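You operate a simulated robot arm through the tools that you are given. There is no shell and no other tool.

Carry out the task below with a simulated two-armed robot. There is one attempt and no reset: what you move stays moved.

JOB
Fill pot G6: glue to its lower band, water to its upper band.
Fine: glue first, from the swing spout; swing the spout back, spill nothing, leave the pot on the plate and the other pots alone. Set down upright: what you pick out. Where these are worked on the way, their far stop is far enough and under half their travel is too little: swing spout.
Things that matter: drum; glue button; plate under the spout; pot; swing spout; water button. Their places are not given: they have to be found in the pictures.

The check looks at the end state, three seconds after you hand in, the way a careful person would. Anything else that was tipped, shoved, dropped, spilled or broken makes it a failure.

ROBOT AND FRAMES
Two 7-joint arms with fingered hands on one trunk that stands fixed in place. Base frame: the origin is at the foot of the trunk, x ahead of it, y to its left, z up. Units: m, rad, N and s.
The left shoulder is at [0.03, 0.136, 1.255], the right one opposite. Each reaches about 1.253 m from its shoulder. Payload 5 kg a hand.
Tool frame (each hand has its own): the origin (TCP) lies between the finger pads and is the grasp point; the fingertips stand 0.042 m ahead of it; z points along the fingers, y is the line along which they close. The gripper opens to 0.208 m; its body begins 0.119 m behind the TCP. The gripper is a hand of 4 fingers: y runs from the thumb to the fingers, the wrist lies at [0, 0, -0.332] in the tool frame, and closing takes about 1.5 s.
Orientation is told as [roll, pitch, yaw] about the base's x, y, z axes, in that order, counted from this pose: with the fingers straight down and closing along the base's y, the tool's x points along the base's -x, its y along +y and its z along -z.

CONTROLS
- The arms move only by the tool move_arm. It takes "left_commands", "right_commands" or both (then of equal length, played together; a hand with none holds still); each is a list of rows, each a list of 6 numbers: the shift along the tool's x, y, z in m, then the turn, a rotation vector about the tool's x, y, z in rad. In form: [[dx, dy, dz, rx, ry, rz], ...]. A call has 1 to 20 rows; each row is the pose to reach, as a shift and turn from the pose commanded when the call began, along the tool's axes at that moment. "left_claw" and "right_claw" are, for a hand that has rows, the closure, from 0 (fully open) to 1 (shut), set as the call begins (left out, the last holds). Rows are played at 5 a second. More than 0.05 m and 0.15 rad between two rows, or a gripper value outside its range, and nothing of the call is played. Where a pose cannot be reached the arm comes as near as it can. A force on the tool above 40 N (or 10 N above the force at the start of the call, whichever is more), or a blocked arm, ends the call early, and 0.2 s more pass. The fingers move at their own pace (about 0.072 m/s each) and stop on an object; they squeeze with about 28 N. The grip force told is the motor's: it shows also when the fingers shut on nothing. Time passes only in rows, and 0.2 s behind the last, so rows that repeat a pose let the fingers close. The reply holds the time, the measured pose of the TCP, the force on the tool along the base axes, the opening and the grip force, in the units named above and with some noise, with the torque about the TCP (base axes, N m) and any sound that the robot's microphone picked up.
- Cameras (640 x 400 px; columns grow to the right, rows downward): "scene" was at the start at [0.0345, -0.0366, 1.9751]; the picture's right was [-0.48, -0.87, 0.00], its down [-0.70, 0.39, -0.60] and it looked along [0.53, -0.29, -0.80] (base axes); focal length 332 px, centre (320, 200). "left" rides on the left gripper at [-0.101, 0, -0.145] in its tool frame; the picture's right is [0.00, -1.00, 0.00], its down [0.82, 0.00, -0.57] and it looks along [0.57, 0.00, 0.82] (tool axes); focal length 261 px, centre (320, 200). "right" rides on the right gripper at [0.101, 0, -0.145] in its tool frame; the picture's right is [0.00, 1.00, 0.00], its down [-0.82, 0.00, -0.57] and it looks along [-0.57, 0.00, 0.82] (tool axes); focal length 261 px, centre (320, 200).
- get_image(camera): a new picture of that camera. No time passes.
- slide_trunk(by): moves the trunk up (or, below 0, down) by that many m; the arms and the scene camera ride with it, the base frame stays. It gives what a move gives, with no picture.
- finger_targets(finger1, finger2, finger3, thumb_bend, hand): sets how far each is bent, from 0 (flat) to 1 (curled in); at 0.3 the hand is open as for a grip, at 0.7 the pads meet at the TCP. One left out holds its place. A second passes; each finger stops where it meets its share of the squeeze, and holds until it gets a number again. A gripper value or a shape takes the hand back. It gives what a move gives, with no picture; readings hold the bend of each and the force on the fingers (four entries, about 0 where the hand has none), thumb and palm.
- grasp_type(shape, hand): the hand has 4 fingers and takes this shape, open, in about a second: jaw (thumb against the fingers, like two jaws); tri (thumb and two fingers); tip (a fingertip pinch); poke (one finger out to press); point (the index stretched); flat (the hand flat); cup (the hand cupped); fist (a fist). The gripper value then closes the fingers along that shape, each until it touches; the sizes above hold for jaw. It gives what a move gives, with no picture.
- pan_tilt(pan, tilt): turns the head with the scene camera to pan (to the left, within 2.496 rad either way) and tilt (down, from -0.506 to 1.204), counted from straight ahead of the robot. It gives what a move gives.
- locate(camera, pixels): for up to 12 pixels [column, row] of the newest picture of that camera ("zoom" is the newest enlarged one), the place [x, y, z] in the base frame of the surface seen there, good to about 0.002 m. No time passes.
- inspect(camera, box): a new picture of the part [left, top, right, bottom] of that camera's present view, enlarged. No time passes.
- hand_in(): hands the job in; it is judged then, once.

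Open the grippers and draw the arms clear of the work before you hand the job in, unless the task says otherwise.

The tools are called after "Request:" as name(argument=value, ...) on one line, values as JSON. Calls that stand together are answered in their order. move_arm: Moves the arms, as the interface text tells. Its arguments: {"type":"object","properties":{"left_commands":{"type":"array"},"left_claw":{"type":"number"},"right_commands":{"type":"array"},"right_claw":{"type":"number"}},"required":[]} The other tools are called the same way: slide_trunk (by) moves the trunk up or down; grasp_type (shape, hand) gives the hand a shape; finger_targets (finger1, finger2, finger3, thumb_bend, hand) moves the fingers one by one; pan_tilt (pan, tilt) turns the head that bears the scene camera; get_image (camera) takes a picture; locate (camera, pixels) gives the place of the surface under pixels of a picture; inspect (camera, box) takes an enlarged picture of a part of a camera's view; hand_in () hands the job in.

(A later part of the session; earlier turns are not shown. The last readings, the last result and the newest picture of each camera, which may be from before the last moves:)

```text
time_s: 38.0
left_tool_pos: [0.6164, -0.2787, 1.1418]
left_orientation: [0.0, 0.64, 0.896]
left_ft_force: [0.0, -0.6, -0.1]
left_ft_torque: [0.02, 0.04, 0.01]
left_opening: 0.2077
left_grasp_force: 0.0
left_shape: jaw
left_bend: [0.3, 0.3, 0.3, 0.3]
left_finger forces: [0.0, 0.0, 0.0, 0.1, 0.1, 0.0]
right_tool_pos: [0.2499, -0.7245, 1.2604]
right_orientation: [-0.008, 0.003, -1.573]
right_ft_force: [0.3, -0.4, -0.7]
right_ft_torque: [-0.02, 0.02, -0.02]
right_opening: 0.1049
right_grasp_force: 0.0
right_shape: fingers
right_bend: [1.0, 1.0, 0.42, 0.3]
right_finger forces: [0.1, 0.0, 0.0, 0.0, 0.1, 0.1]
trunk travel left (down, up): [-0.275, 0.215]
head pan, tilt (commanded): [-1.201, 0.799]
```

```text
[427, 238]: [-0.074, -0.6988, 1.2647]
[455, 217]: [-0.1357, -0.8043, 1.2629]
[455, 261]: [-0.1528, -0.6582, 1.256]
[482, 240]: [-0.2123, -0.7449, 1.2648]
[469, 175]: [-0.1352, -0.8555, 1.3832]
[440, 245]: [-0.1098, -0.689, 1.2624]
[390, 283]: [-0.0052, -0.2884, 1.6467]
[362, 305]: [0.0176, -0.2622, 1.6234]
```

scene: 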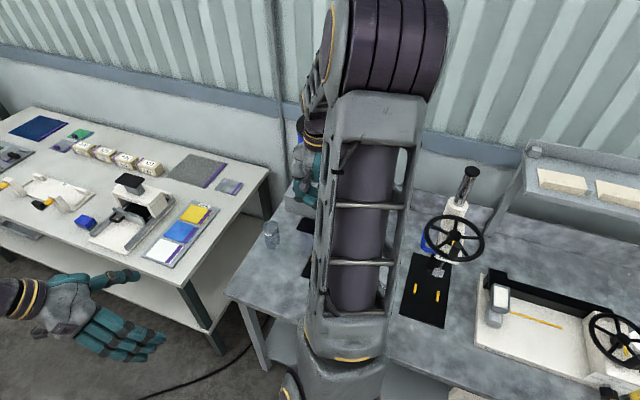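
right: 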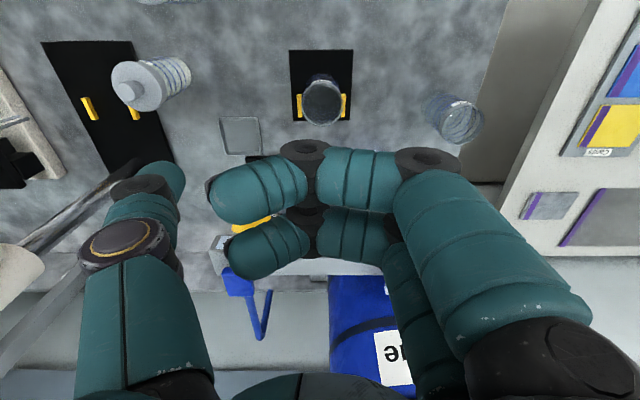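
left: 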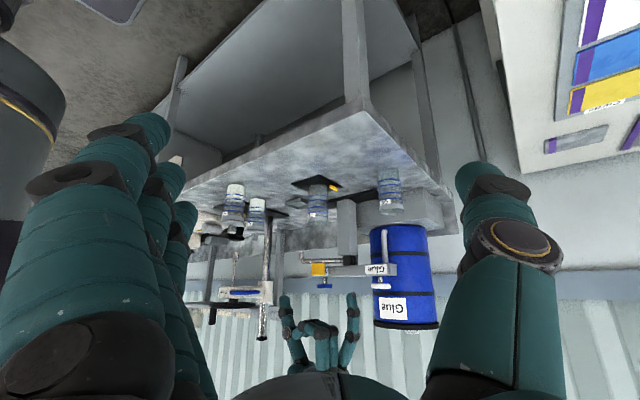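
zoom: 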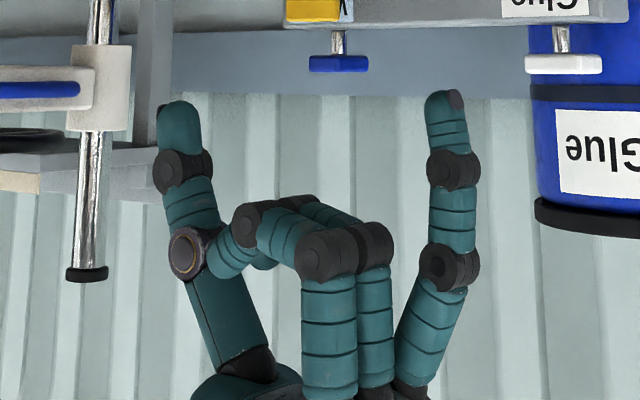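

The wheel reaches only to x≈−0.07, so the plan is clear. I fold the thumb in a bit (0.45) so it doesn't stick out toward the lidded pot, and check.

Request:
finger_targets(hand="right", thumb_bend=0.48)

Request:
move_arm(right_commands=[[0.01, -0.03, 0, 0, 0, 0.1], [0.02, -0.06, 0, 0, 0, 0.2], [0.025, -0.09, 0, 0, 0, 0.3], [0.03, -0.12, 0, 0, 0, 0.4], [0.03, -0.15, 0, 0, 0, 0.5], [0.02, -0.18, 0, 0, 0, 0.6], [0.01, -0.205, 0, 0, 0, 0.7], [0.0, -0.21, 0, 0, 0, 0.785]])

Request:
get_image(camera="left")

Request:
get_image(camera="right")

Request:
inspect(camera="left", box=[200, 240, 360, 340])

```text
time_s: 39.0
left_tool_pos: [0.6167, -0.2789, 1.1427]
left_orientation: [-0.001, 0.64, 0.896]
left_ft_force: [-0.2, -0.2, 1.0]
left_ft_torque: [0.0, 0.01, -0.01]
left_opening: 0.2082
left_grasp_force: 0.1
left_shape: jaw
left_bend: [0.3, 0.3, 0.3, 0.3]
left_finger forces: [0.0, 0.0, 0.1, 0.0, 0.0, 0.0]
right_tool_pos: [0.2502, -0.7234, 1.2615]
right_orientation: [-0.008, 0.003, -1.575]
right_ft_force: [0.4, -0.8, -0.3]
right_ft_torque: [0.0, 0.02, 0.01]
right_opening: 0.0866
right_grasp_force: 0.0
right_shape: fingers
right_bend: [1.0, 1.0, 0.42, 0.48]
right_finger forces: [0.1, 0.1, 0.1, 0.0, 0.1, 0.0]
trunk travel left (down, up): [-0.275, 0.215]
head pan, tilt (commanded): [-1.201, 0.799]
```

```text
time_s: 40.8
left_tool_pos: [0.6169, -0.2783, 1.1401]
left_orientation: [0.0, 0.642, 0.895]
left_ft_force: [-0.2, -0.7, -0.9]
left_ft_torque: [0.0, 0.04, 0.01]
left_opening: 0.208
left_grasp_force: 0.1
left_shape: jaw
left_bend: [0.3, 0.3, 0.3, 0.3]
left_finger forces: [0.1, 0.0, 0.0, 0.0, 0.0, 0.0]
right_tool_pos: [0.0378, -0.724, 1.2632]
right_orientation: [-0.008, -0.003, -2.359]
right_ft_force: [0.2, -0.1, -0.6]
right_ft_torque: [0.05, 0.03, 0.0]
right_opening: 0.0868
right_grasp_force: 0.0
right_shape: fingers
right_bend: [1.0, 1.0, 0.42, 0.48]
right_finger forces: [0.0, 0.1, 0.0, 0.0, 0.0, 0.0]
trunk travel left (down, up): [-0.275, 0.215]
head pan, tilt (commanded): [-1.201, 0.799]
```

```text
taken
```

left: 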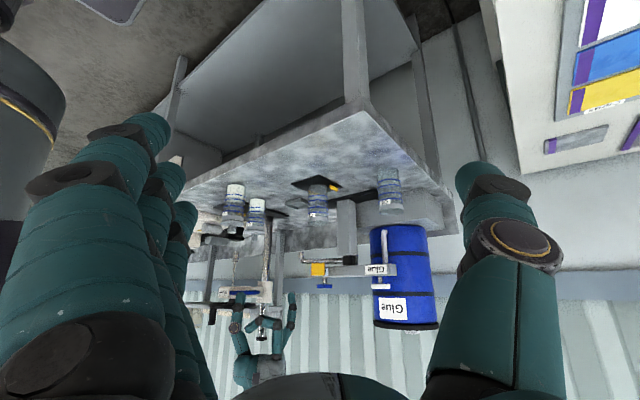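

```text
taken
```

right: 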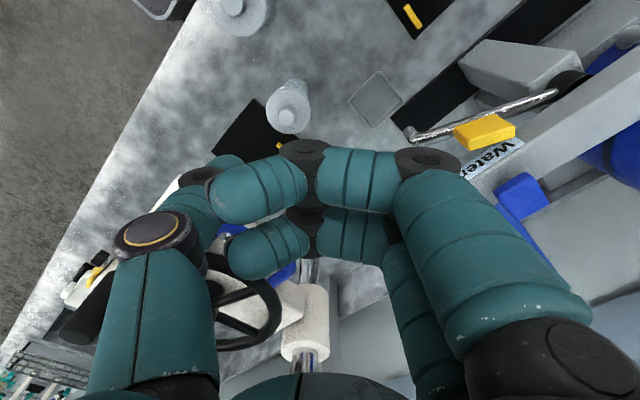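

```text
4.00 times, centred on (280, 290) of left
```

zoom: 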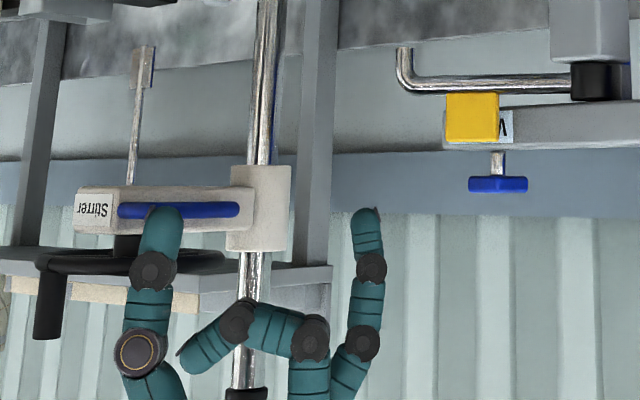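

Yaw −135° is reached; finger 3 hangs at zoom (367,215). The thumb is still fairly far out, so I fold it more, and measure finger 3 and thumb.

Request:
finger_targets(hand="right", thumb_bend=0.65)

Request:
inspect(camera="left", box=[200, 240, 360, 340])

Request:
locate(camera="zoom", pixels=[[367, 213], [367, 235], [372, 265], [365, 300], [362, 345], [310, 330], [240, 325], [235, 240], [175, 220], [200, 345]])

```text
time_s: 41.8
left_tool_pos: [0.617, -0.2788, 1.1417]
left_orientation: [-0.001, 0.642, 0.896]
left_ft_force: [-0.3, 0.0, 0.2]
left_ft_torque: [0.02, 0.0, -0.02]
left_opening: 0.2078
left_grasp_force: 0.0
left_shape: jaw
left_bend: [0.3, 0.3, 0.3, 0.3]
left_finger forces: [0.1, 0.0, 0.0, 0.1, 0.1, 0.1]
right_tool_pos: [0.0379, -0.7249, 1.262]
right_orientation: [-0.006, -0.005, -2.36]
right_ft_force: [-0.1, 0.1, -0.8]
right_ft_torque: [-0.04, 0.01, 0.01]
right_opening: 0.0741
right_grasp_force: 0.1
right_shape: fingers
right_bend: [1.0, 1.0, 0.42, 0.65]
right_finger forces: [0.0, 0.0, 0.0, 0.0, 0.0, 0.0]
trunk travel left (down, up): [-0.275, 0.215]
head pan, tilt (commanded): [-1.201, 0.799]
```

```text
4.00 times, centred on (280, 290) of left
```

zoom: 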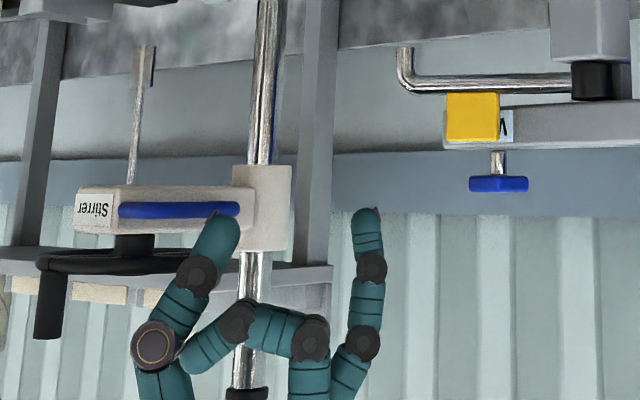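

```text
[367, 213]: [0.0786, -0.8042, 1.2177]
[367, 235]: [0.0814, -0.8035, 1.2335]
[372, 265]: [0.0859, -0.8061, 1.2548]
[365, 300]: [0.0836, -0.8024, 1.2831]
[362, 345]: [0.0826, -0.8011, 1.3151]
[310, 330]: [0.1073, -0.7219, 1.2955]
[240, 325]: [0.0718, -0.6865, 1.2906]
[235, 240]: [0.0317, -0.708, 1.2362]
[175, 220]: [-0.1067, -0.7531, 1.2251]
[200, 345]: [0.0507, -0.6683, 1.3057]
```

Finger 3's axis is offset (+0.036,−0.088,−0.048) from the TCP at this yaw. I move it sideways behind the spout tip, at (0.072,−0.848), still high, then descend to tip z≈1.10 first.

Request:
move_arm(right_commands=[[-0.0132, 0.0119, 0, 0, 0, 0], [-0.0264, 0.0238, 0, 0, 0, 0], [-0.0264, 0.0238, 0.03, 0, 0, 0], [-0.0264, 0.0238, 0.06, 0, 0, 0], [-0.0264, 0.0238, 0.085, 0, 0, 0], [-0.0264, 0.0238, 0.105, 0, 0, 0], [-0.0264, 0.0238, 0.115, 0, 0, 0]])

Request:
inspect(camera="left", box=[220, 210, 380, 310])

Request:
get_image(camera="right")

Request:
get_image(camera="scene")

```text
time_s: 43.4
left_tool_pos: [0.6177, -0.2777, 1.1425]
left_orientation: [0.0, 0.64, 0.894]
left_ft_force: [-0.3, -0.4, 0.1]
left_ft_torque: [-0.03, -0.02, -0.03]
left_opening: 0.208
left_grasp_force: 0.0
left_shape: jaw
left_bend: [0.3, 0.3, 0.3, 0.3]
left_finger forces: [0.0, 0.0, 0.0, 0.0, 0.0, 0.0]
right_tool_pos: [0.0329, -0.7595, 1.1486]
right_orientation: [-0.006, -0.003, -2.36]
right_ft_force: [-0.9, -0.3, 0.6]
right_ft_torque: [0.01, 0.0, -0.02]
right_opening: 0.0742
right_grasp_force: 0.1
right_shape: fingers
right_bend: [1.0, 1.0, 0.42, 0.65]
right_finger forces: [0.0, 0.1, 0.0, 0.0, 0.0, 0.0]
trunk travel left (down, up): [-0.275, 0.215]
head pan, tilt (commanded): [-1.201, 0.799]
```

```text
4.00 times, centred on (300, 260) of left
```

zoom: 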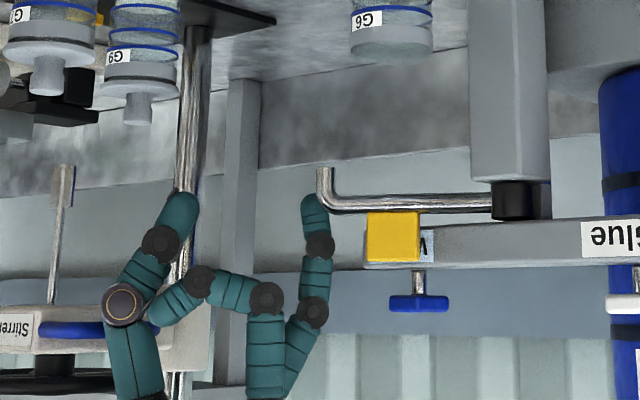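

```text
taken
```

right: 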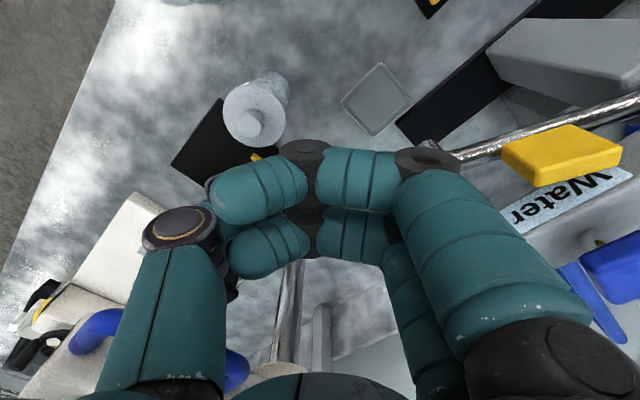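

```text
taken
```

scene: 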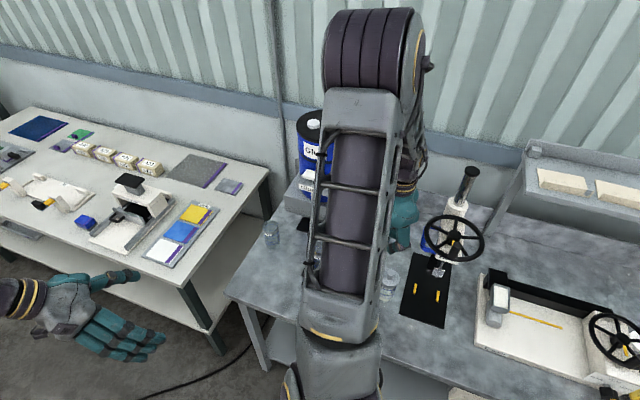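

Finger 3 (zoom (316,215)) hangs just beside/behind the spout's bent tip (325,180). I measure both to judge the gap.

Request:
locate(camera="zoom", pixels=[[312, 205], [314, 225], [320, 245], [316, 270], [325, 180], [330, 200], [370, 203], [185, 200], [200, 280], [265, 297], [395, 240], [138, 120]])

Request:
inspect(camera="left", box=[284, 240, 316, 260])

```text
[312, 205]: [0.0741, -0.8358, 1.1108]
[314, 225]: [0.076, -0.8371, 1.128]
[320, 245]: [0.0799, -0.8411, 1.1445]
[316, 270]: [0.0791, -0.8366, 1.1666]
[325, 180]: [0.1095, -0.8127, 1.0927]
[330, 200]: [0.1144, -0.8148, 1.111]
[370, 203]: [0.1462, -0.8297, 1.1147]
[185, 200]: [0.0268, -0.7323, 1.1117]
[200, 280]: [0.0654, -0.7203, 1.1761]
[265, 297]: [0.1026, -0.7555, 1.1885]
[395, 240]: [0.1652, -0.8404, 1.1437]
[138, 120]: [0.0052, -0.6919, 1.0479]
```

```text
16.00 times, centred on (300, 250) of left
```

zoom: 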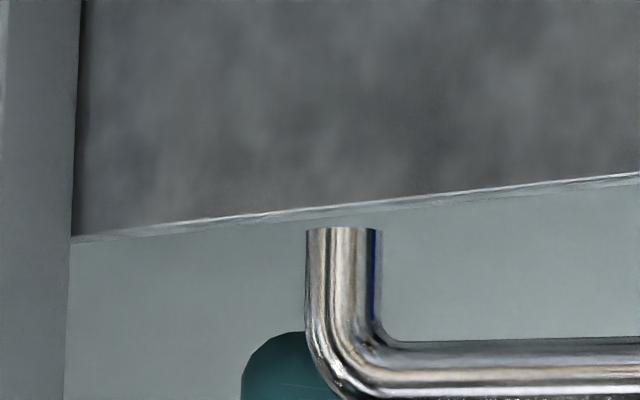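

Finger centre ≈(0.068,−0.845), spout tip ≈(0.1045,−0.818): about 2.5 cm gap. I lower the finger 1.8 cm and slide it to (0.090,−0.848), just behind the tip.

Request:
move_arm(right_commands=[[0, 0, 0.009, 0, 0, 0], [0, 0, 0.018, 0, 0, 0], [0.0067, 0.0093, 0.018, 0, 0, 0], [0.0134, 0.0185, 0.018, 0, 0, 0]])

Request:
inspect(camera="left", box=[260, 220, 340, 270])

Request:
get_image(camera="right")

```text
time_s: 44.4
left_tool_pos: [0.617, -0.2798, 1.1411]
left_orientation: [0.0, 0.642, 0.893]
left_ft_force: [-0.1, -0.8, 0.6]
left_ft_torque: [-0.01, 0.03, -0.01]
left_opening: 0.208
left_grasp_force: 0.1
left_shape: jaw
left_bend: [0.3, 0.3, 0.3, 0.3]
left_finger forces: [0.0, 0.0, 0.0, 0.0, 0.0, 0.0]
right_tool_pos: [0.0552, -0.764, 1.1296]
right_orientation: [-0.006, -0.002, -2.36]
right_ft_force: [-0.2, -0.8, -0.7]
right_ft_torque: [0.02, -0.01, 0.01]
right_opening: 0.074
right_grasp_force: 0.1
right_shape: fingers
right_bend: [1.0, 1.0, 0.42, 0.65]
right_finger forces: [0.1, 0.1, 0.0, 0.0, 0.0, 0.0]
trunk travel left (down, up): [-0.275, 0.215]
head pan, tilt (commanded): [-1.201, 0.799]
```

```text
8.00 times, centred on (300, 245) of left
```

zoom: 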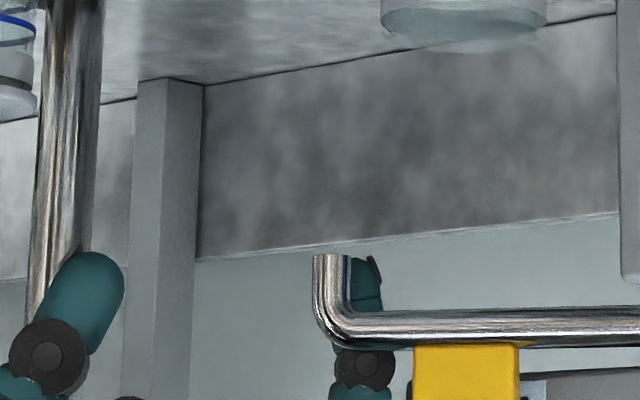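

```text
taken
```

right: 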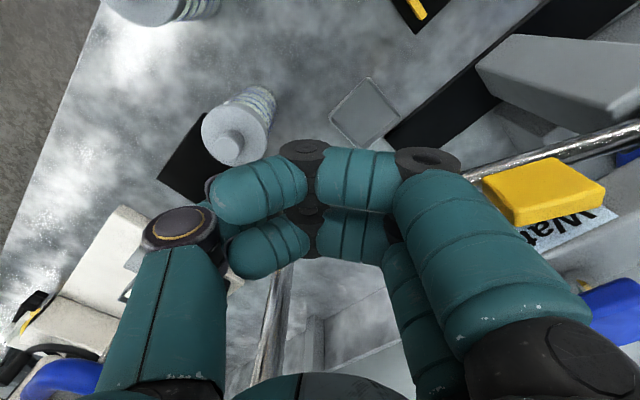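

The finger stands right behind the bent tip. I now sweep it along the spout's arc (pivot (0.252,−0.883), radius 0.165) for the first ~40°.

Request:
move_arm(right_commands=[[0.0123, -0.0073, 0, 0, 0, 0], [0.0253, -0.0136, 0, 0, 0, 0], [0.0388, -0.0187, 0, 0, 0, 0], [0.0527, -0.0226, 0, 0, 0, 0], [0.0668, -0.0253, 0, 0, 0, 0], [0.0811, -0.0267, 0, 0, 0, 0], [0.0956, -0.0269, 0, 0, 0, 0], [0.1098, -0.0259, 0, 0, 0, 0]])

Request:
inspect(camera="left", box=[240, 200, 400, 300])

Request:
get_image(camera="right")

```text
time_s: 46.2
left_tool_pos: [0.6169, -0.2782, 1.1408]
left_orientation: [-0.001, 0.64, 0.896]
left_ft_force: [0.4, 1.1, 0.0]
left_ft_torque: [-0.05, 0.02, 0.01]
left_opening: 0.2079
left_grasp_force: 0.0
left_shape: jaw
left_bend: [0.3, 0.3, 0.3, 0.3]
left_finger forces: [0.0, 0.0, 0.1, 0.1, 0.0, 0.0]
right_tool_pos: [0.1177, -0.6644, 1.1307]
right_orientation: [-0.006, -0.004, -2.36]
right_ft_force: [-0.1, 1.1, -0.9]
right_ft_torque: [-0.04, 0.0, -0.01]
right_opening: 0.0741
right_grasp_force: 0.3
right_shape: fingers
right_bend: [1.0, 1.0, 0.42, 0.65]
right_finger forces: [0.0, 0.0, 0.1, 0.1, 0.1, 0.0]
trunk travel left (down, up): [-0.275, 0.215]
head pan, tilt (commanded): [-1.201, 0.799]
```

```text
4.00 times, centred on (320, 250) of left
```

zoom: 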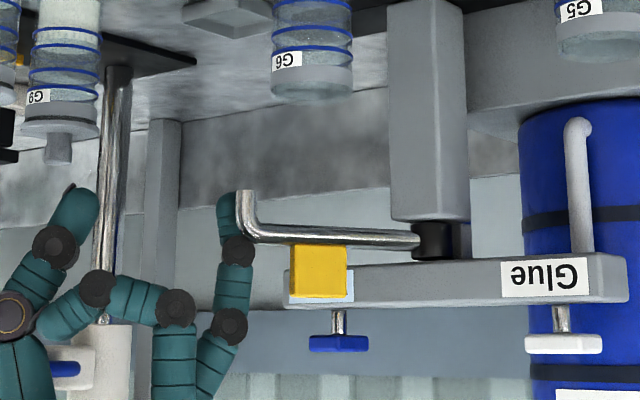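

```text
taken
```

right: 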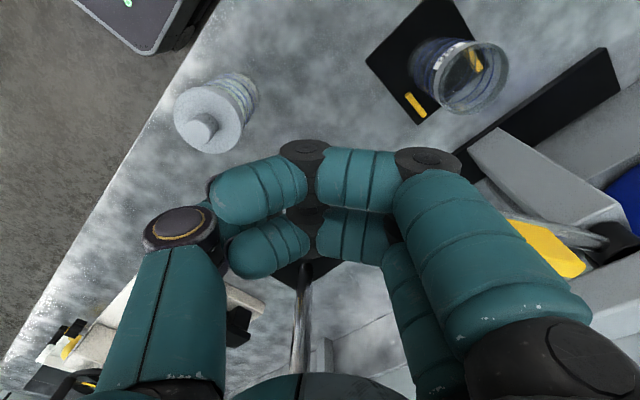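

The spout follows (tip at zoom (245,215)). I continue along the arc toward straight-out, stopping at ~6° short first.

Request:
move_arm(right_commands=[[0.0142, 0.0023, 0, 0, 0, 0], [0.0282, 0.0058, 0, 0, 0, 0], [0.0418, 0.0106, 0, 0, 0, 0], [0.0549, 0.0165, 0, 0, 0, 0], [0.0675, 0.0235, 0, 0, 0, 0]])

Request:
inspect(camera="left", box=[240, 200, 400, 300])

Request:
get_image(camera="right")

```text
time_s: 47.4
left_tool_pos: [0.617, -0.2781, 1.1416]
left_orientation: [0.0, 0.642, 0.895]
left_ft_force: [0.2, -0.2, 0.6]
left_ft_torque: [-0.01, 0.06, -0.05]
left_opening: 0.208
left_grasp_force: 0.0
left_shape: jaw
left_bend: [0.3, 0.3, 0.3, 0.3]
left_finger forces: [0.0, 0.0, 0.0, 0.0, 0.0, 0.0]
right_tool_pos: [0.1795, -0.6346, 1.1286]
right_orientation: [-0.007, -0.003, -2.36]
right_ft_force: [-0.3, -0.1, -0.1]
right_ft_torque: [0.01, 0.05, 0.01]
right_opening: 0.0738
right_grasp_force: 0.2
right_shape: fingers
right_bend: [1.0, 1.0, 0.42, 0.65]
right_finger forces: [0.0, 0.0, 0.3, 0.0, 0.0, 0.0]
trunk travel left (down, up): [-0.275, 0.215]
head pan, tilt (commanded): [-1.201, 0.799]
```

```text
4.00 times, centred on (320, 250) of left
```

zoom: 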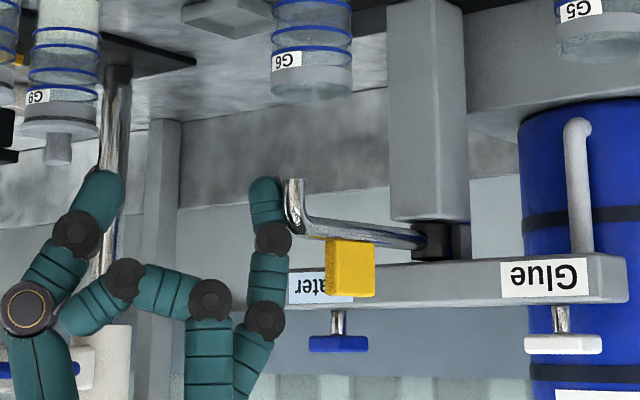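

```text
taken
```

right: 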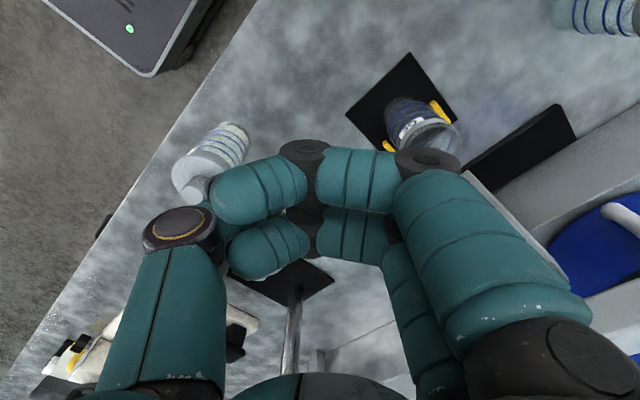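

The tip is now at zoom (293,205), nearly over the pot. I go on in small steps and watch for the far stop.

Request:
move_arm(right_commands=[[0.0048, 0.0031, 0, 0, 0, 0], [0.0096, 0.0064, 0, 0, 0, 0], [0.0142, 0.0098, 0, 0, 0, 0]])

Request:
inspect(camera="left", box=[260, 200, 372, 270])

Request:
locate(camera="zoom", pixels=[[245, 175], [255, 190], [275, 232], [430, 215], [340, 260], [195, 185]])

```text
time_s: 48.2
left_tool_pos: [0.6161, -0.2783, 1.1426]
left_orientation: [0.001, 0.642, 0.893]
left_ft_force: [0.0, -0.6, 0.6]
left_ft_torque: [0.01, 0.07, 0.01]
left_opening: 0.2081
left_grasp_force: 0.1
left_shape: jaw
left_bend: [0.3, 0.3, 0.3, 0.3]
left_finger forces: [0.0, 0.0, 0.0, 0.1, 0.0, 0.1]
right_tool_pos: [0.1961, -0.6322, 1.1303]
right_orientation: [-0.008, -0.003, -2.361]
right_ft_force: [-3.4, 0.0, 0.4]
right_ft_torque: [-0.1, 0.05, -0.41]
right_opening: 0.074
right_grasp_force: 1.7
right_shape: fingers
right_bend: [1.0, 1.0, 0.43, 0.65]
right_finger forces: [0.1, 0.1, 4.3, 0.0, 0.0, 0.1]
trunk travel left (down, up): [-0.275, 0.215]
head pan, tilt (commanded): [-1.201, 0.799]
```

```text
5.71 times, centred on (316, 235) of left
```

zoom: 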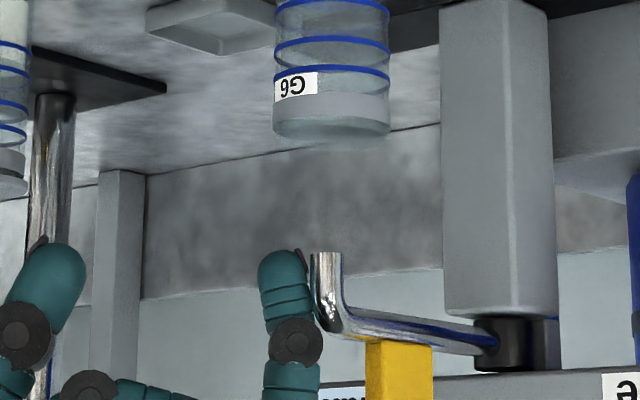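

```text
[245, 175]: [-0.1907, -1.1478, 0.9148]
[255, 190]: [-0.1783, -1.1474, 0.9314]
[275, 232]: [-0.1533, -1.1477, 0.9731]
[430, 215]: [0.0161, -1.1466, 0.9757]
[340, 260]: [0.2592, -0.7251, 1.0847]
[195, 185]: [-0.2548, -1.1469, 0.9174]
```

Force on finger 3 rose to ~4 N – the far stop. The outlet (zoom (326,255)) stands in line with the pot (centre 332). I measure the outlet and rim exactly.

Request:
locate(camera="zoom", pixels=[[314, 265], [326, 265], [338, 265], [326, 300], [330, 325], [400, 325], [480, 340], [278, 125], [386, 125], [330, 110], [330, 137]])

Request:
move_arm(right_commands=[[0.0018, 0.0014, 0, 0, 0, 0], [0.0036, 0.0028, 0, 0, 0, 0]])

Request:
inspect(camera="left", box=[260, 200, 372, 270])

Request:
locate(camera="zoom", pixels=[[314, 265], [326, 265], [338, 265], [400, 325], [480, 340]])

```text
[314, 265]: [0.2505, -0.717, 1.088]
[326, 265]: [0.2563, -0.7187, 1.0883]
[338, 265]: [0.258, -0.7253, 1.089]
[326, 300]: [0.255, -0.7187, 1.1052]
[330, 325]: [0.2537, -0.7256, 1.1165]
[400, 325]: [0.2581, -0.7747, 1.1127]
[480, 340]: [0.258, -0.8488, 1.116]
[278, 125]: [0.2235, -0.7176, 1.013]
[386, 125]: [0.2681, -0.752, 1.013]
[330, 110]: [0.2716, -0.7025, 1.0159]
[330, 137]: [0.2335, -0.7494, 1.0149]
```

```text
time_s: 48.8
left_tool_pos: [0.6158, -0.2797, 1.1416]
left_orientation: [0.0, 0.639, 0.895]
left_ft_force: [-0.4, 0.5, -0.3]
left_ft_torque: [0.02, -0.02, 0.05]
left_opening: 0.2081
left_grasp_force: 0.1
left_shape: jaw
left_bend: [0.3, 0.3, 0.3, 0.3]
left_finger forces: [0.0, 0.1, 0.0, 0.1, 0.0, 0.1]
right_tool_pos: [0.2008, -0.631, 1.131]
right_orientation: [-0.007, -0.004, -2.359]
right_ft_force: [-7.5, 1.0, 1.4]
right_ft_torque: [-0.11, 0.06, -0.54]
right_opening: 0.0741
right_grasp_force: 3.3
right_shape: fingers
right_bend: [1.0, 1.0, 0.45, 0.65]
right_finger forces: [0.0, 0.1, 6.9, 0.1, 0.0, 0.1]
trunk travel left (down, up): [-0.275, 0.215]
head pan, tilt (commanded): [-1.201, 0.799]
```

```text
5.71 times, centred on (316, 235) of left
```

zoom: 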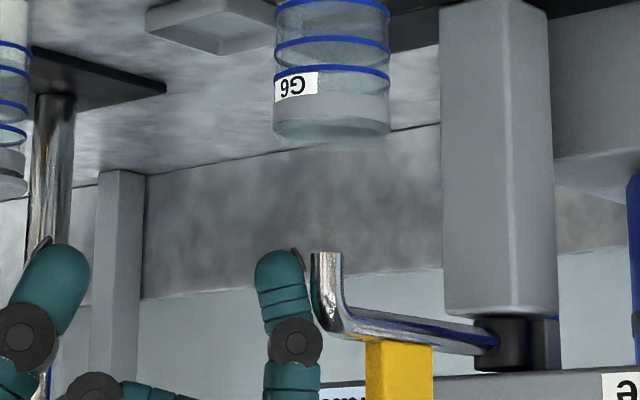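

```text
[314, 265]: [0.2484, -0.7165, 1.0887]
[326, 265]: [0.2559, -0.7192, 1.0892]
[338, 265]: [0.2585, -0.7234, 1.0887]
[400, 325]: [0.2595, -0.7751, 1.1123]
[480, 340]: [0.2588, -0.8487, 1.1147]
```

The spout stays against its stop, outlet ≈(0.252,−0.7235), pot axis (0.252,−0.7245). I back the finger off along −x, raise the hand, and check that the spout stays; also measure the drum's front for button access.

Request:
move_arm(right_commands=[[-0.0107, -0.0106, 0, 0, 0, 0], [-0.0249, -0.0247, 0, 0, 0, 0], [-0.0249, -0.0247, -0.04, 0, 0, 0], [-0.0249, -0.0247, -0.08, 0, 0, 0], [-0.0249, -0.0247, -0.12, 0, 0, 0], [-0.0249, -0.0247, -0.16, 0, 0, 0]])

Request:
get_image(camera="left")

Request:
locate(camera="left", pixels=[[392, 308], [400, 250], [381, 286], [376, 290], [388, 286], [392, 270], [420, 300], [378, 318]])

Request:
inspect(camera="left", box=[260, 200, 420, 300])

```text
time_s: 50.2
left_tool_pos: [0.6167, -0.2776, 1.1418]
left_orientation: [-0.002, 0.64, 0.893]
left_ft_force: [-0.4, 0.8, 0.9]
left_ft_torque: [-0.06, -0.07, 0.07]
left_opening: 0.2078
left_grasp_force: 0.1
left_shape: jaw
left_bend: [0.3, 0.3, 0.3, 0.3]
left_finger forces: [0.0, 0.1, 0.1, 0.1, 0.1, 0.0]
right_tool_pos: [0.1658, -0.6282, 1.2907]
right_orientation: [-0.006, -0.001, -2.359]
right_ft_force: [0.6, 1.4, 0.0]
right_ft_torque: [-0.11, -0.04, 0.01]
right_opening: 0.074
right_grasp_force: 0.1
right_shape: fingers
right_bend: [1.0, 1.0, 0.42, 0.65]
right_finger forces: [0.0, 0.0, 0.0, 0.1, 0.0, 0.1]
trunk travel left (down, up): [-0.275, 0.215]
head pan, tilt (commanded): [-1.201, 0.799]
```

```text
taken
```

left: 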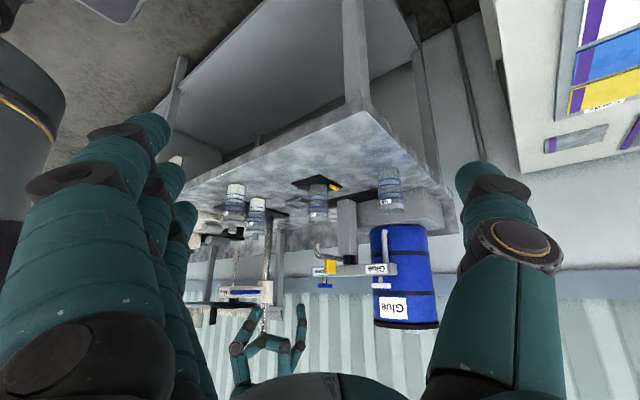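

```text
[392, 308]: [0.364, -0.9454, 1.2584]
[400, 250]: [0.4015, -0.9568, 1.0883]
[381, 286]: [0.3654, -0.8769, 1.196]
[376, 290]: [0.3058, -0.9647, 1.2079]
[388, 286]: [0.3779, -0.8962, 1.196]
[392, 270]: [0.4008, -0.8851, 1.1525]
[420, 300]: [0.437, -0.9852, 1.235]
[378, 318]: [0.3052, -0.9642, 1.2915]
```

```text
4.00 times, centred on (340, 250) of left
```

zoom: 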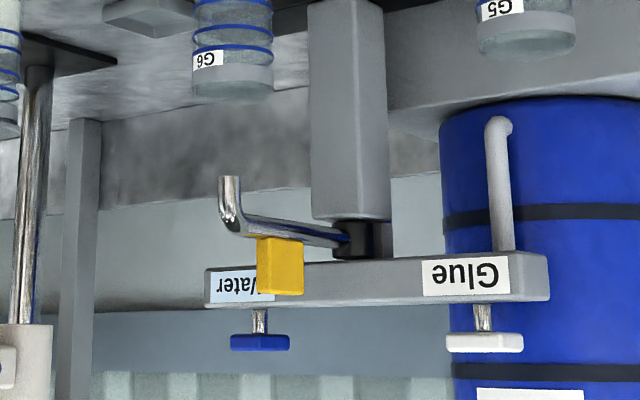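

The spout stays out. The drum's front is at y≈−0.945, so finger 3 can press the glue pad (x 0.333–0.370, y −0.877…−0.91) freely. I move the finger over the pad centre, 2.5 cm above it.

Request:
move_arm(right_commands=[[-0.003, 0.04, 0, 0, 0, 0], [-0.006, 0.08, 0, 0, 0, 0], [-0.009, 0.12, 0, 0, 0, 0], [-0.012, 0.16, 0, 0, 0, 0], [-0.015, 0.2, 0, 0, 0, 0], [-0.0171, 0.2302, 0.008, 0, 0, 0], [-0.0171, 0.2302, 0.018, 0, 0, 0], [-0.0171, 0.2302, 0.018, 0, 0, 0]])

Request:
inspect(camera="left", box=[300, 240, 428, 320])

Request:
get_image(camera="right")

Request:
get_image(camera="scene")

```text
time_s: 52.0
left_tool_pos: [0.6161, -0.2794, 1.1414]
left_orientation: [-0.001, 0.641, 0.894]
left_ft_force: [0.7, 0.2, -1.2]
left_ft_torque: [0.0, 0.04, -0.05]
left_opening: 0.2078
left_grasp_force: 0.0
left_shape: jaw
left_bend: [0.3, 0.3, 0.3, 0.3]
left_finger forces: [0.0, 0.0, 0.1, 0.0, 0.0, 0.0]
right_tool_pos: [0.3168, -0.8063, 1.269]
right_orientation: [-0.006, -0.003, -2.358]
right_ft_force: [0.1, -0.8, -0.4]
right_ft_torque: [0.01, 0.06, 0.02]
right_opening: 0.0738
right_grasp_force: 0.1
right_shape: fingers
right_bend: [1.0, 1.0, 0.42, 0.65]
right_finger forces: [0.0, 0.0, 0.0, 0.0, 0.1, 0.0]
trunk travel left (down, up): [-0.275, 0.215]
head pan, tilt (commanded): [-1.201, 0.799]
```

```text
5.00 times, centred on (364, 280) of left
```

zoom: 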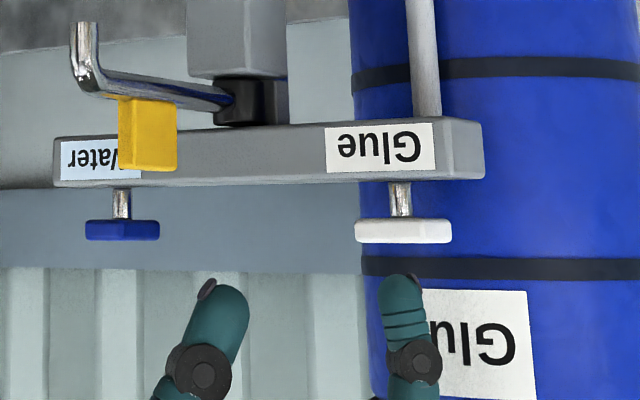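

```text
taken
```

right: 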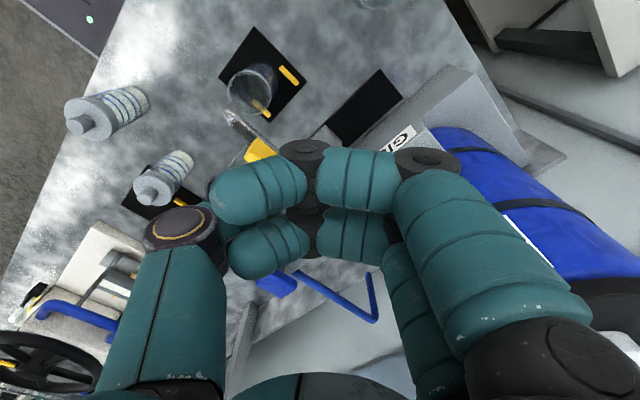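

```text
taken
```

scene: 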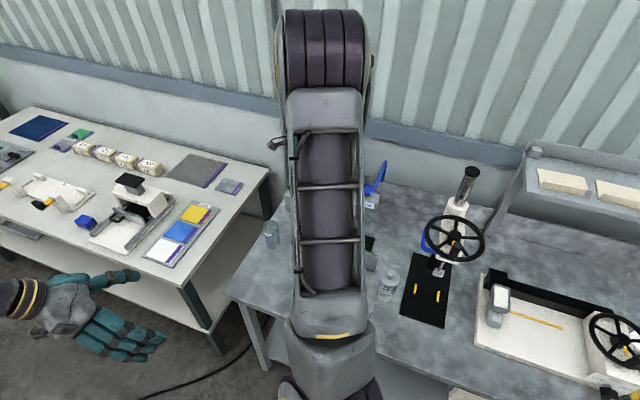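

Finger 3 (zoom x 403) is centred over the white pad (355–452). I check depth alignment by measuring finger and pad.

Request:
locate(camera="zoom", pixels=[[400, 282], [403, 300], [403, 330], [360, 235], [403, 240], [448, 232], [403, 222], [228, 300], [122, 230], [400, 200]])

Request:
inspect(camera="left", box=[296, 180, 344, 210])

```text
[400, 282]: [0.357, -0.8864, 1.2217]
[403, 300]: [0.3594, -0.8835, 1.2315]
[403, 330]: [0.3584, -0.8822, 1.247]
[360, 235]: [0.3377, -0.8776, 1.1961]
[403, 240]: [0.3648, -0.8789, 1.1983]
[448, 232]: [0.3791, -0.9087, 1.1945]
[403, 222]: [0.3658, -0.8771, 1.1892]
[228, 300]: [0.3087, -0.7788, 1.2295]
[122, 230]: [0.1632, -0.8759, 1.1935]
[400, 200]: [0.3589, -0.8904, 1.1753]
```

```text
13.33 times, centred on (320, 195) of left
```

zoom: 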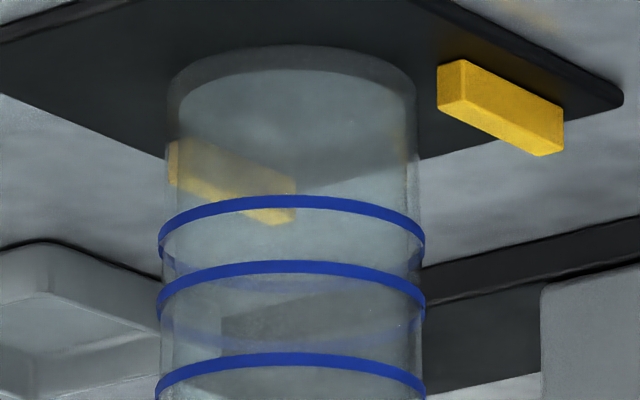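

Finger axis ≈(0.3535,−0.893), pad centre ≈(0.358,−0.894): good. I also record the heights of the band lines on the pot for later comparison.

Request:
locate(camera="zoom", pixels=[[290, 202], [290, 267], [290, 358], [165, 245], [165, 305], [165, 390], [290, 50]])

Request:
inspect(camera="left", box=[288, 178, 352, 218])

Request:
locate(camera="zoom", pixels=[[300, 171], [300, 221], [300, 288], [300, 337], [300, 360], [300, 400]])

```text
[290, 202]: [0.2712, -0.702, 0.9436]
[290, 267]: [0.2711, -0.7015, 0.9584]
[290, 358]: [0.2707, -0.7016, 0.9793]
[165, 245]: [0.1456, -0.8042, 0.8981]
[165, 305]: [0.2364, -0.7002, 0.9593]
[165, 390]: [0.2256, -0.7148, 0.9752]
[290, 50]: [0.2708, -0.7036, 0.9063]
```

```text
10.00 times, centred on (320, 198) of left
```

zoom: 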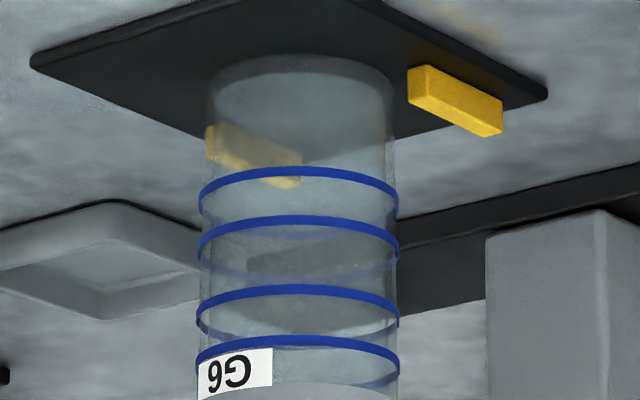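

```text
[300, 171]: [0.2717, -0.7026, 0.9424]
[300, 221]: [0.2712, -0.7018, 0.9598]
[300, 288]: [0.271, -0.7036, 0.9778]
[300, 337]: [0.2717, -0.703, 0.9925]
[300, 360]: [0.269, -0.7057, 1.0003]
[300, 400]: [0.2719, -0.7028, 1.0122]
```

Lines are at z≈0.9435/0.959 (lower band) and 0.9785/0.9925 (upper band); pot bottom ≈0.906, rim 1.0125. I make one very short test press of the glue pad: down to ~6 mm depth and straight back up.

Request:
move_arm(right_commands=[[0, 0, 0.016, 0, 0, 0], [0, 0, 0.025, 0, 0, 0], [0, 0, 0.01, 0, 0, 0]])

Request:
inspect(camera="left", box=[280, 170, 408, 250])

Request:
inspect(camera="left", box=[288, 178, 352, 218])

```text
time_s: 52.8
left_tool_pos: [0.6158, -0.2774, 1.1427]
left_orientation: [-0.001, 0.642, 0.894]
left_ft_force: [-0.3, -0.3, 0.8]
left_ft_torque: [-0.03, -0.01, 0.02]
left_opening: 0.208
left_grasp_force: 0.2
left_shape: jaw
left_bend: [0.3, 0.3, 0.3, 0.3]
left_finger forces: [0.1, 0.1, 0.0, 0.0, 0.0, 0.0]
right_tool_pos: [0.3177, -0.8077, 1.2617]
right_orientation: [-0.007, -0.003, -2.359]
right_ft_force: [-0.3, 0.4, -0.3]
right_ft_torque: [-0.05, -0.06, 0.01]
right_opening: 0.0741
right_grasp_force: 0.1
right_shape: fingers
right_bend: [1.0, 1.0, 0.42, 0.65]
right_finger forces: [0.0, 0.0, 0.1, 0.0, 0.1, 0.1]
trunk travel left (down, up): [-0.275, 0.215]
head pan, tilt (commanded): [-1.201, 0.799]
heard: click
```

```text
5.00 times, centred on (344, 210) of left
```

zoom: 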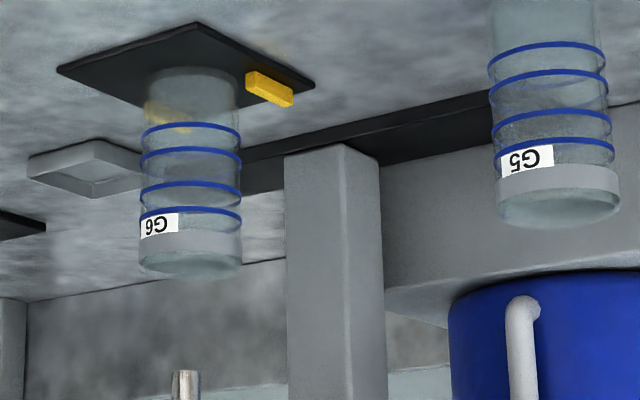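

```text
10.00 times, centred on (320, 198) of left
```

zoom: 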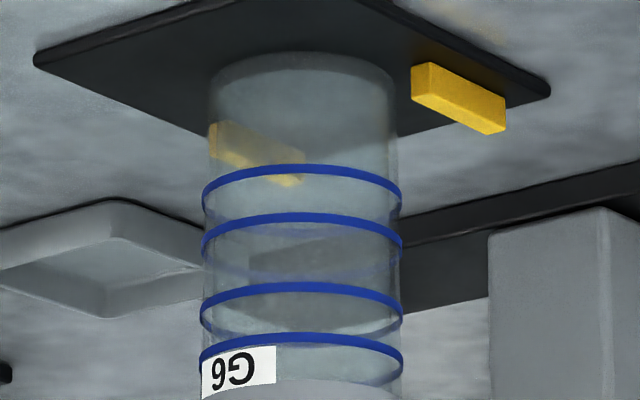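

A click was heard, but no glue is visible yet. I let one short row pass and look again, in case it flows on.

Request:
move_arm(right_commands=[[0, 0, 0, 0, 0, 0]])

Request:
inspect(camera="left", box=[280, 170, 408, 250])

Request:
inspect(camera="left", box=[288, 178, 352, 218])

```text
time_s: 53.2
left_tool_pos: [0.6165, -0.2782, 1.1431]
left_orientation: [0.0, 0.639, 0.894]
left_ft_force: [-0.1, 0.9, 0.7]
left_ft_torque: [0.0, -0.05, 0.04]
left_opening: 0.2079
left_grasp_force: 0.1
left_shape: jaw
left_bend: [0.3, 0.3, 0.3, 0.3]
left_finger forces: [0.2, 0.1, 0.0, 0.0, 0.1, 0.0]
right_tool_pos: [0.3184, -0.8074, 1.2602]
right_orientation: [-0.005, -0.003, -2.359]
right_ft_force: [-0.3, 0.0, 0.1]
right_ft_torque: [0.02, -0.02, 0.0]
right_opening: 0.0741
right_grasp_force: 0.0
right_shape: fingers
right_bend: [1.0, 1.0, 0.42, 0.65]
right_finger forces: [0.0, 0.0, 0.1, 0.1, 0.1, 0.0]
trunk travel left (down, up): [-0.275, 0.215]
head pan, tilt (commanded): [-1.201, 0.799]
```

```text
5.00 times, centred on (344, 210) of left
```

zoom: 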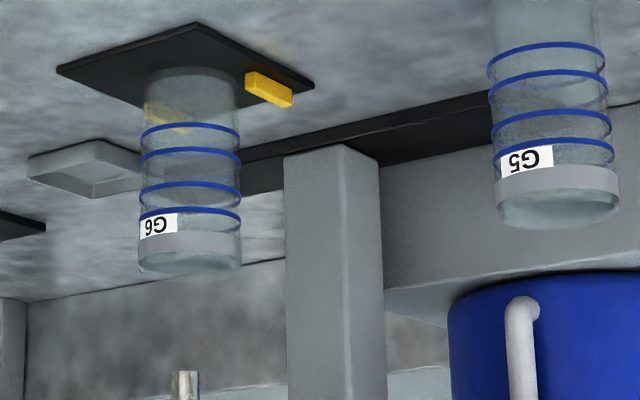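

```text
10.00 times, centred on (320, 198) of left
```

zoom: 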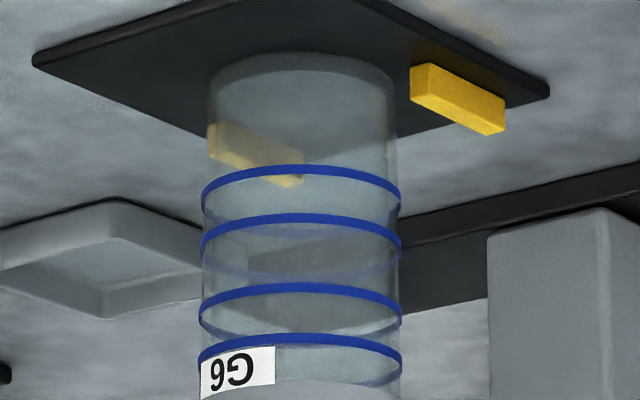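

Nothing flowed on, so the valve acts only while pressed. I press and end the call pressed, to see the stream and the glue level.

Request:
move_arm(right_commands=[[0, 0, 0.01, 0, 0, 0], [0, 0, 0.018, 0, 0, 0]])

Request:
inspect(camera="left", box=[280, 170, 408, 250])

Request:
inspect(camera="left", box=[288, 178, 352, 218])

Request:
inspect(camera="left", box=[300, 240, 428, 320])

```text
time_s: 53.8
left_tool_pos: [0.6171, -0.2775, 1.1413]
left_orientation: [0.0, 0.64, 0.892]
left_ft_force: [-0.9, 0.6, 0.2]
left_ft_torque: [-0.03, -0.02, 0.04]
left_opening: 0.2079
left_grasp_force: 0.0
left_shape: jaw
left_bend: [0.3, 0.3, 0.3, 0.3]
left_finger forces: [0.0, 0.0, 0.0, 0.1, 0.1, 0.0]
right_tool_pos: [0.318, -0.8066, 1.2439]
right_orientation: [-0.004, -0.004, -2.358]
right_ft_force: [0.0, 1.1, 3.4]
right_ft_torque: [-0.26, -0.18, 0.1]
right_opening: 0.0742
right_grasp_force: 1.8
right_shape: fingers
right_bend: [1.0, 1.0, 0.42, 0.65]
right_finger forces: [0.0, 0.1, 3.5, 0.1, 0.1, 0.0]
trunk travel left (down, up): [-0.275, 0.215]
head pan, tilt (commanded): [-1.201, 0.799]
heard: click
```

```text
5.00 times, centred on (344, 210) of left
```

zoom: 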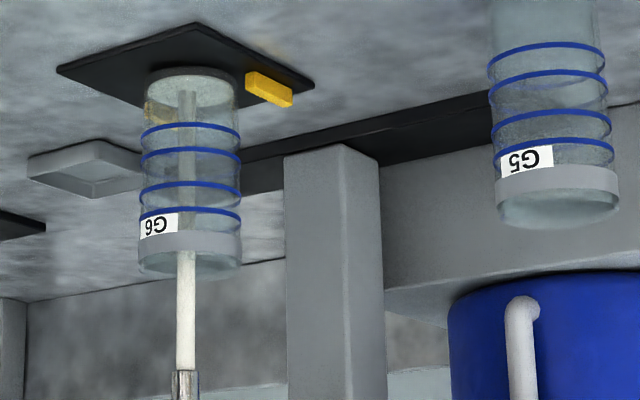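

```text
10.00 times, centred on (320, 198) of left
```

zoom: 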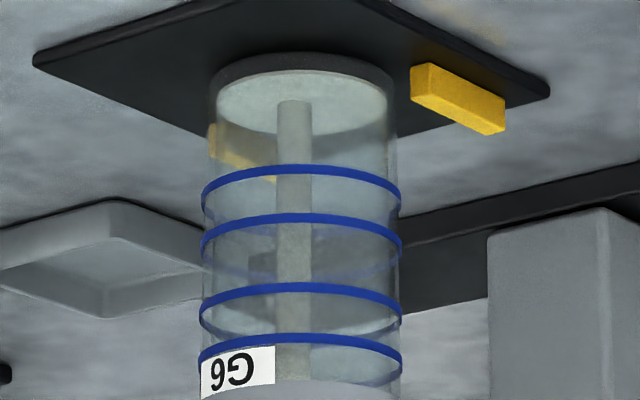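

```text
5.00 times, centred on (364, 280) of left
```

zoom: 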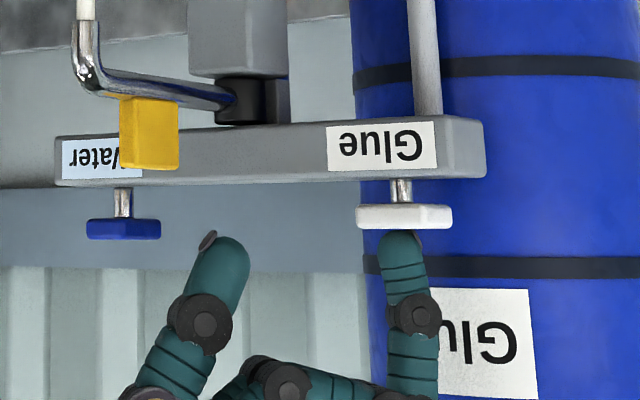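

A white stream falls cleanly into the pot, with a thin glue layer at the bottom; pressing force is only 3.4 N. I hold one more row (0.4 s) and measure the level to learn the rate.

Request:
inspect(camera="left", box=[288, 170, 352, 210])

Request:
locate(camera="zoom", pixels=[[250, 170], [290, 160], [350, 170], [300, 150], [260, 200], [340, 200]])

Request:
move_arm(right_commands=[[0, 0, 0, 0, 0, 0]])

Request:
inspect(camera="left", box=[288, 170, 352, 210])

Request:
locate(camera="zoom", pixels=[[250, 170], [290, 160], [350, 170], [300, 150], [260, 200], [340, 200]])

```text
10.00 times, centred on (320, 190) of left
```

zoom: 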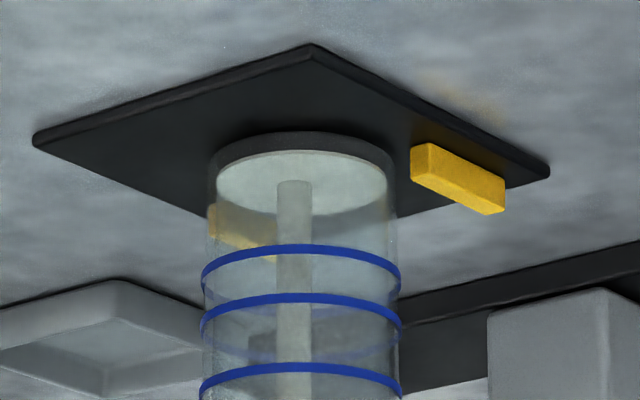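

```text
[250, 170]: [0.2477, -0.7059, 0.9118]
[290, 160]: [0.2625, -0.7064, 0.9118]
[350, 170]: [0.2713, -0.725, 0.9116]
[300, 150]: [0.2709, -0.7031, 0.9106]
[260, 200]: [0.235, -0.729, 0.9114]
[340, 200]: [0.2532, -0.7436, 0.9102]
```

```text
time_s: 54.2
left_tool_pos: [0.6162, -0.278, 1.141]
left_orientation: [0.0, 0.639, 0.893]
left_ft_force: [-0.4, -0.6, -0.6]
left_ft_torque: [0.0, -0.01, 0.01]
left_opening: 0.2078
left_grasp_force: 0.1
left_shape: jaw
left_bend: [0.3, 0.3, 0.3, 0.3]
left_finger forces: [0.0, 0.0, 0.0, 0.0, 0.0, 0.0]
right_tool_pos: [0.3171, -0.8056, 1.2437]
right_orientation: [-0.005, -0.004, -2.359]
right_ft_force: [0.4, 1.6, 2.7]
right_ft_torque: [-0.29, -0.19, 0.13]
right_opening: 0.074
right_grasp_force: 1.3
right_shape: fingers
right_bend: [1.0, 1.0, 0.42, 0.65]
right_finger forces: [0.0, 0.1, 3.6, 0.0, 0.0, 0.1]
trunk travel left (down, up): [-0.275, 0.215]
head pan, tilt (commanded): [-1.201, 0.799]
```

```text
10.00 times, centred on (320, 190) of left
```

zoom: 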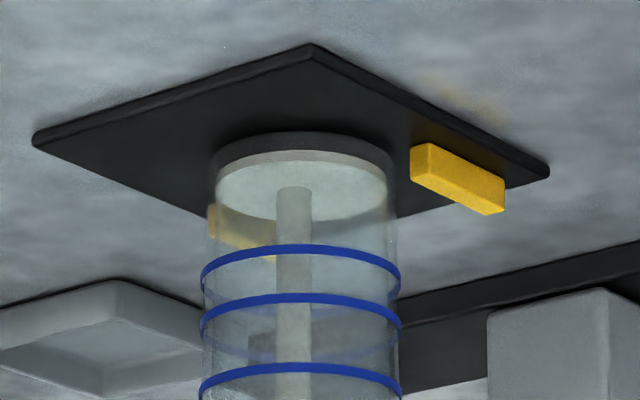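

```text
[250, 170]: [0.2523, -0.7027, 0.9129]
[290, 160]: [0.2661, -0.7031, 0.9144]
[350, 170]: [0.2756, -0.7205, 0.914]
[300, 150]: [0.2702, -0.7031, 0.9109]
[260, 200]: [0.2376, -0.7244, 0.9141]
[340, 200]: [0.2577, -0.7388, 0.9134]
```

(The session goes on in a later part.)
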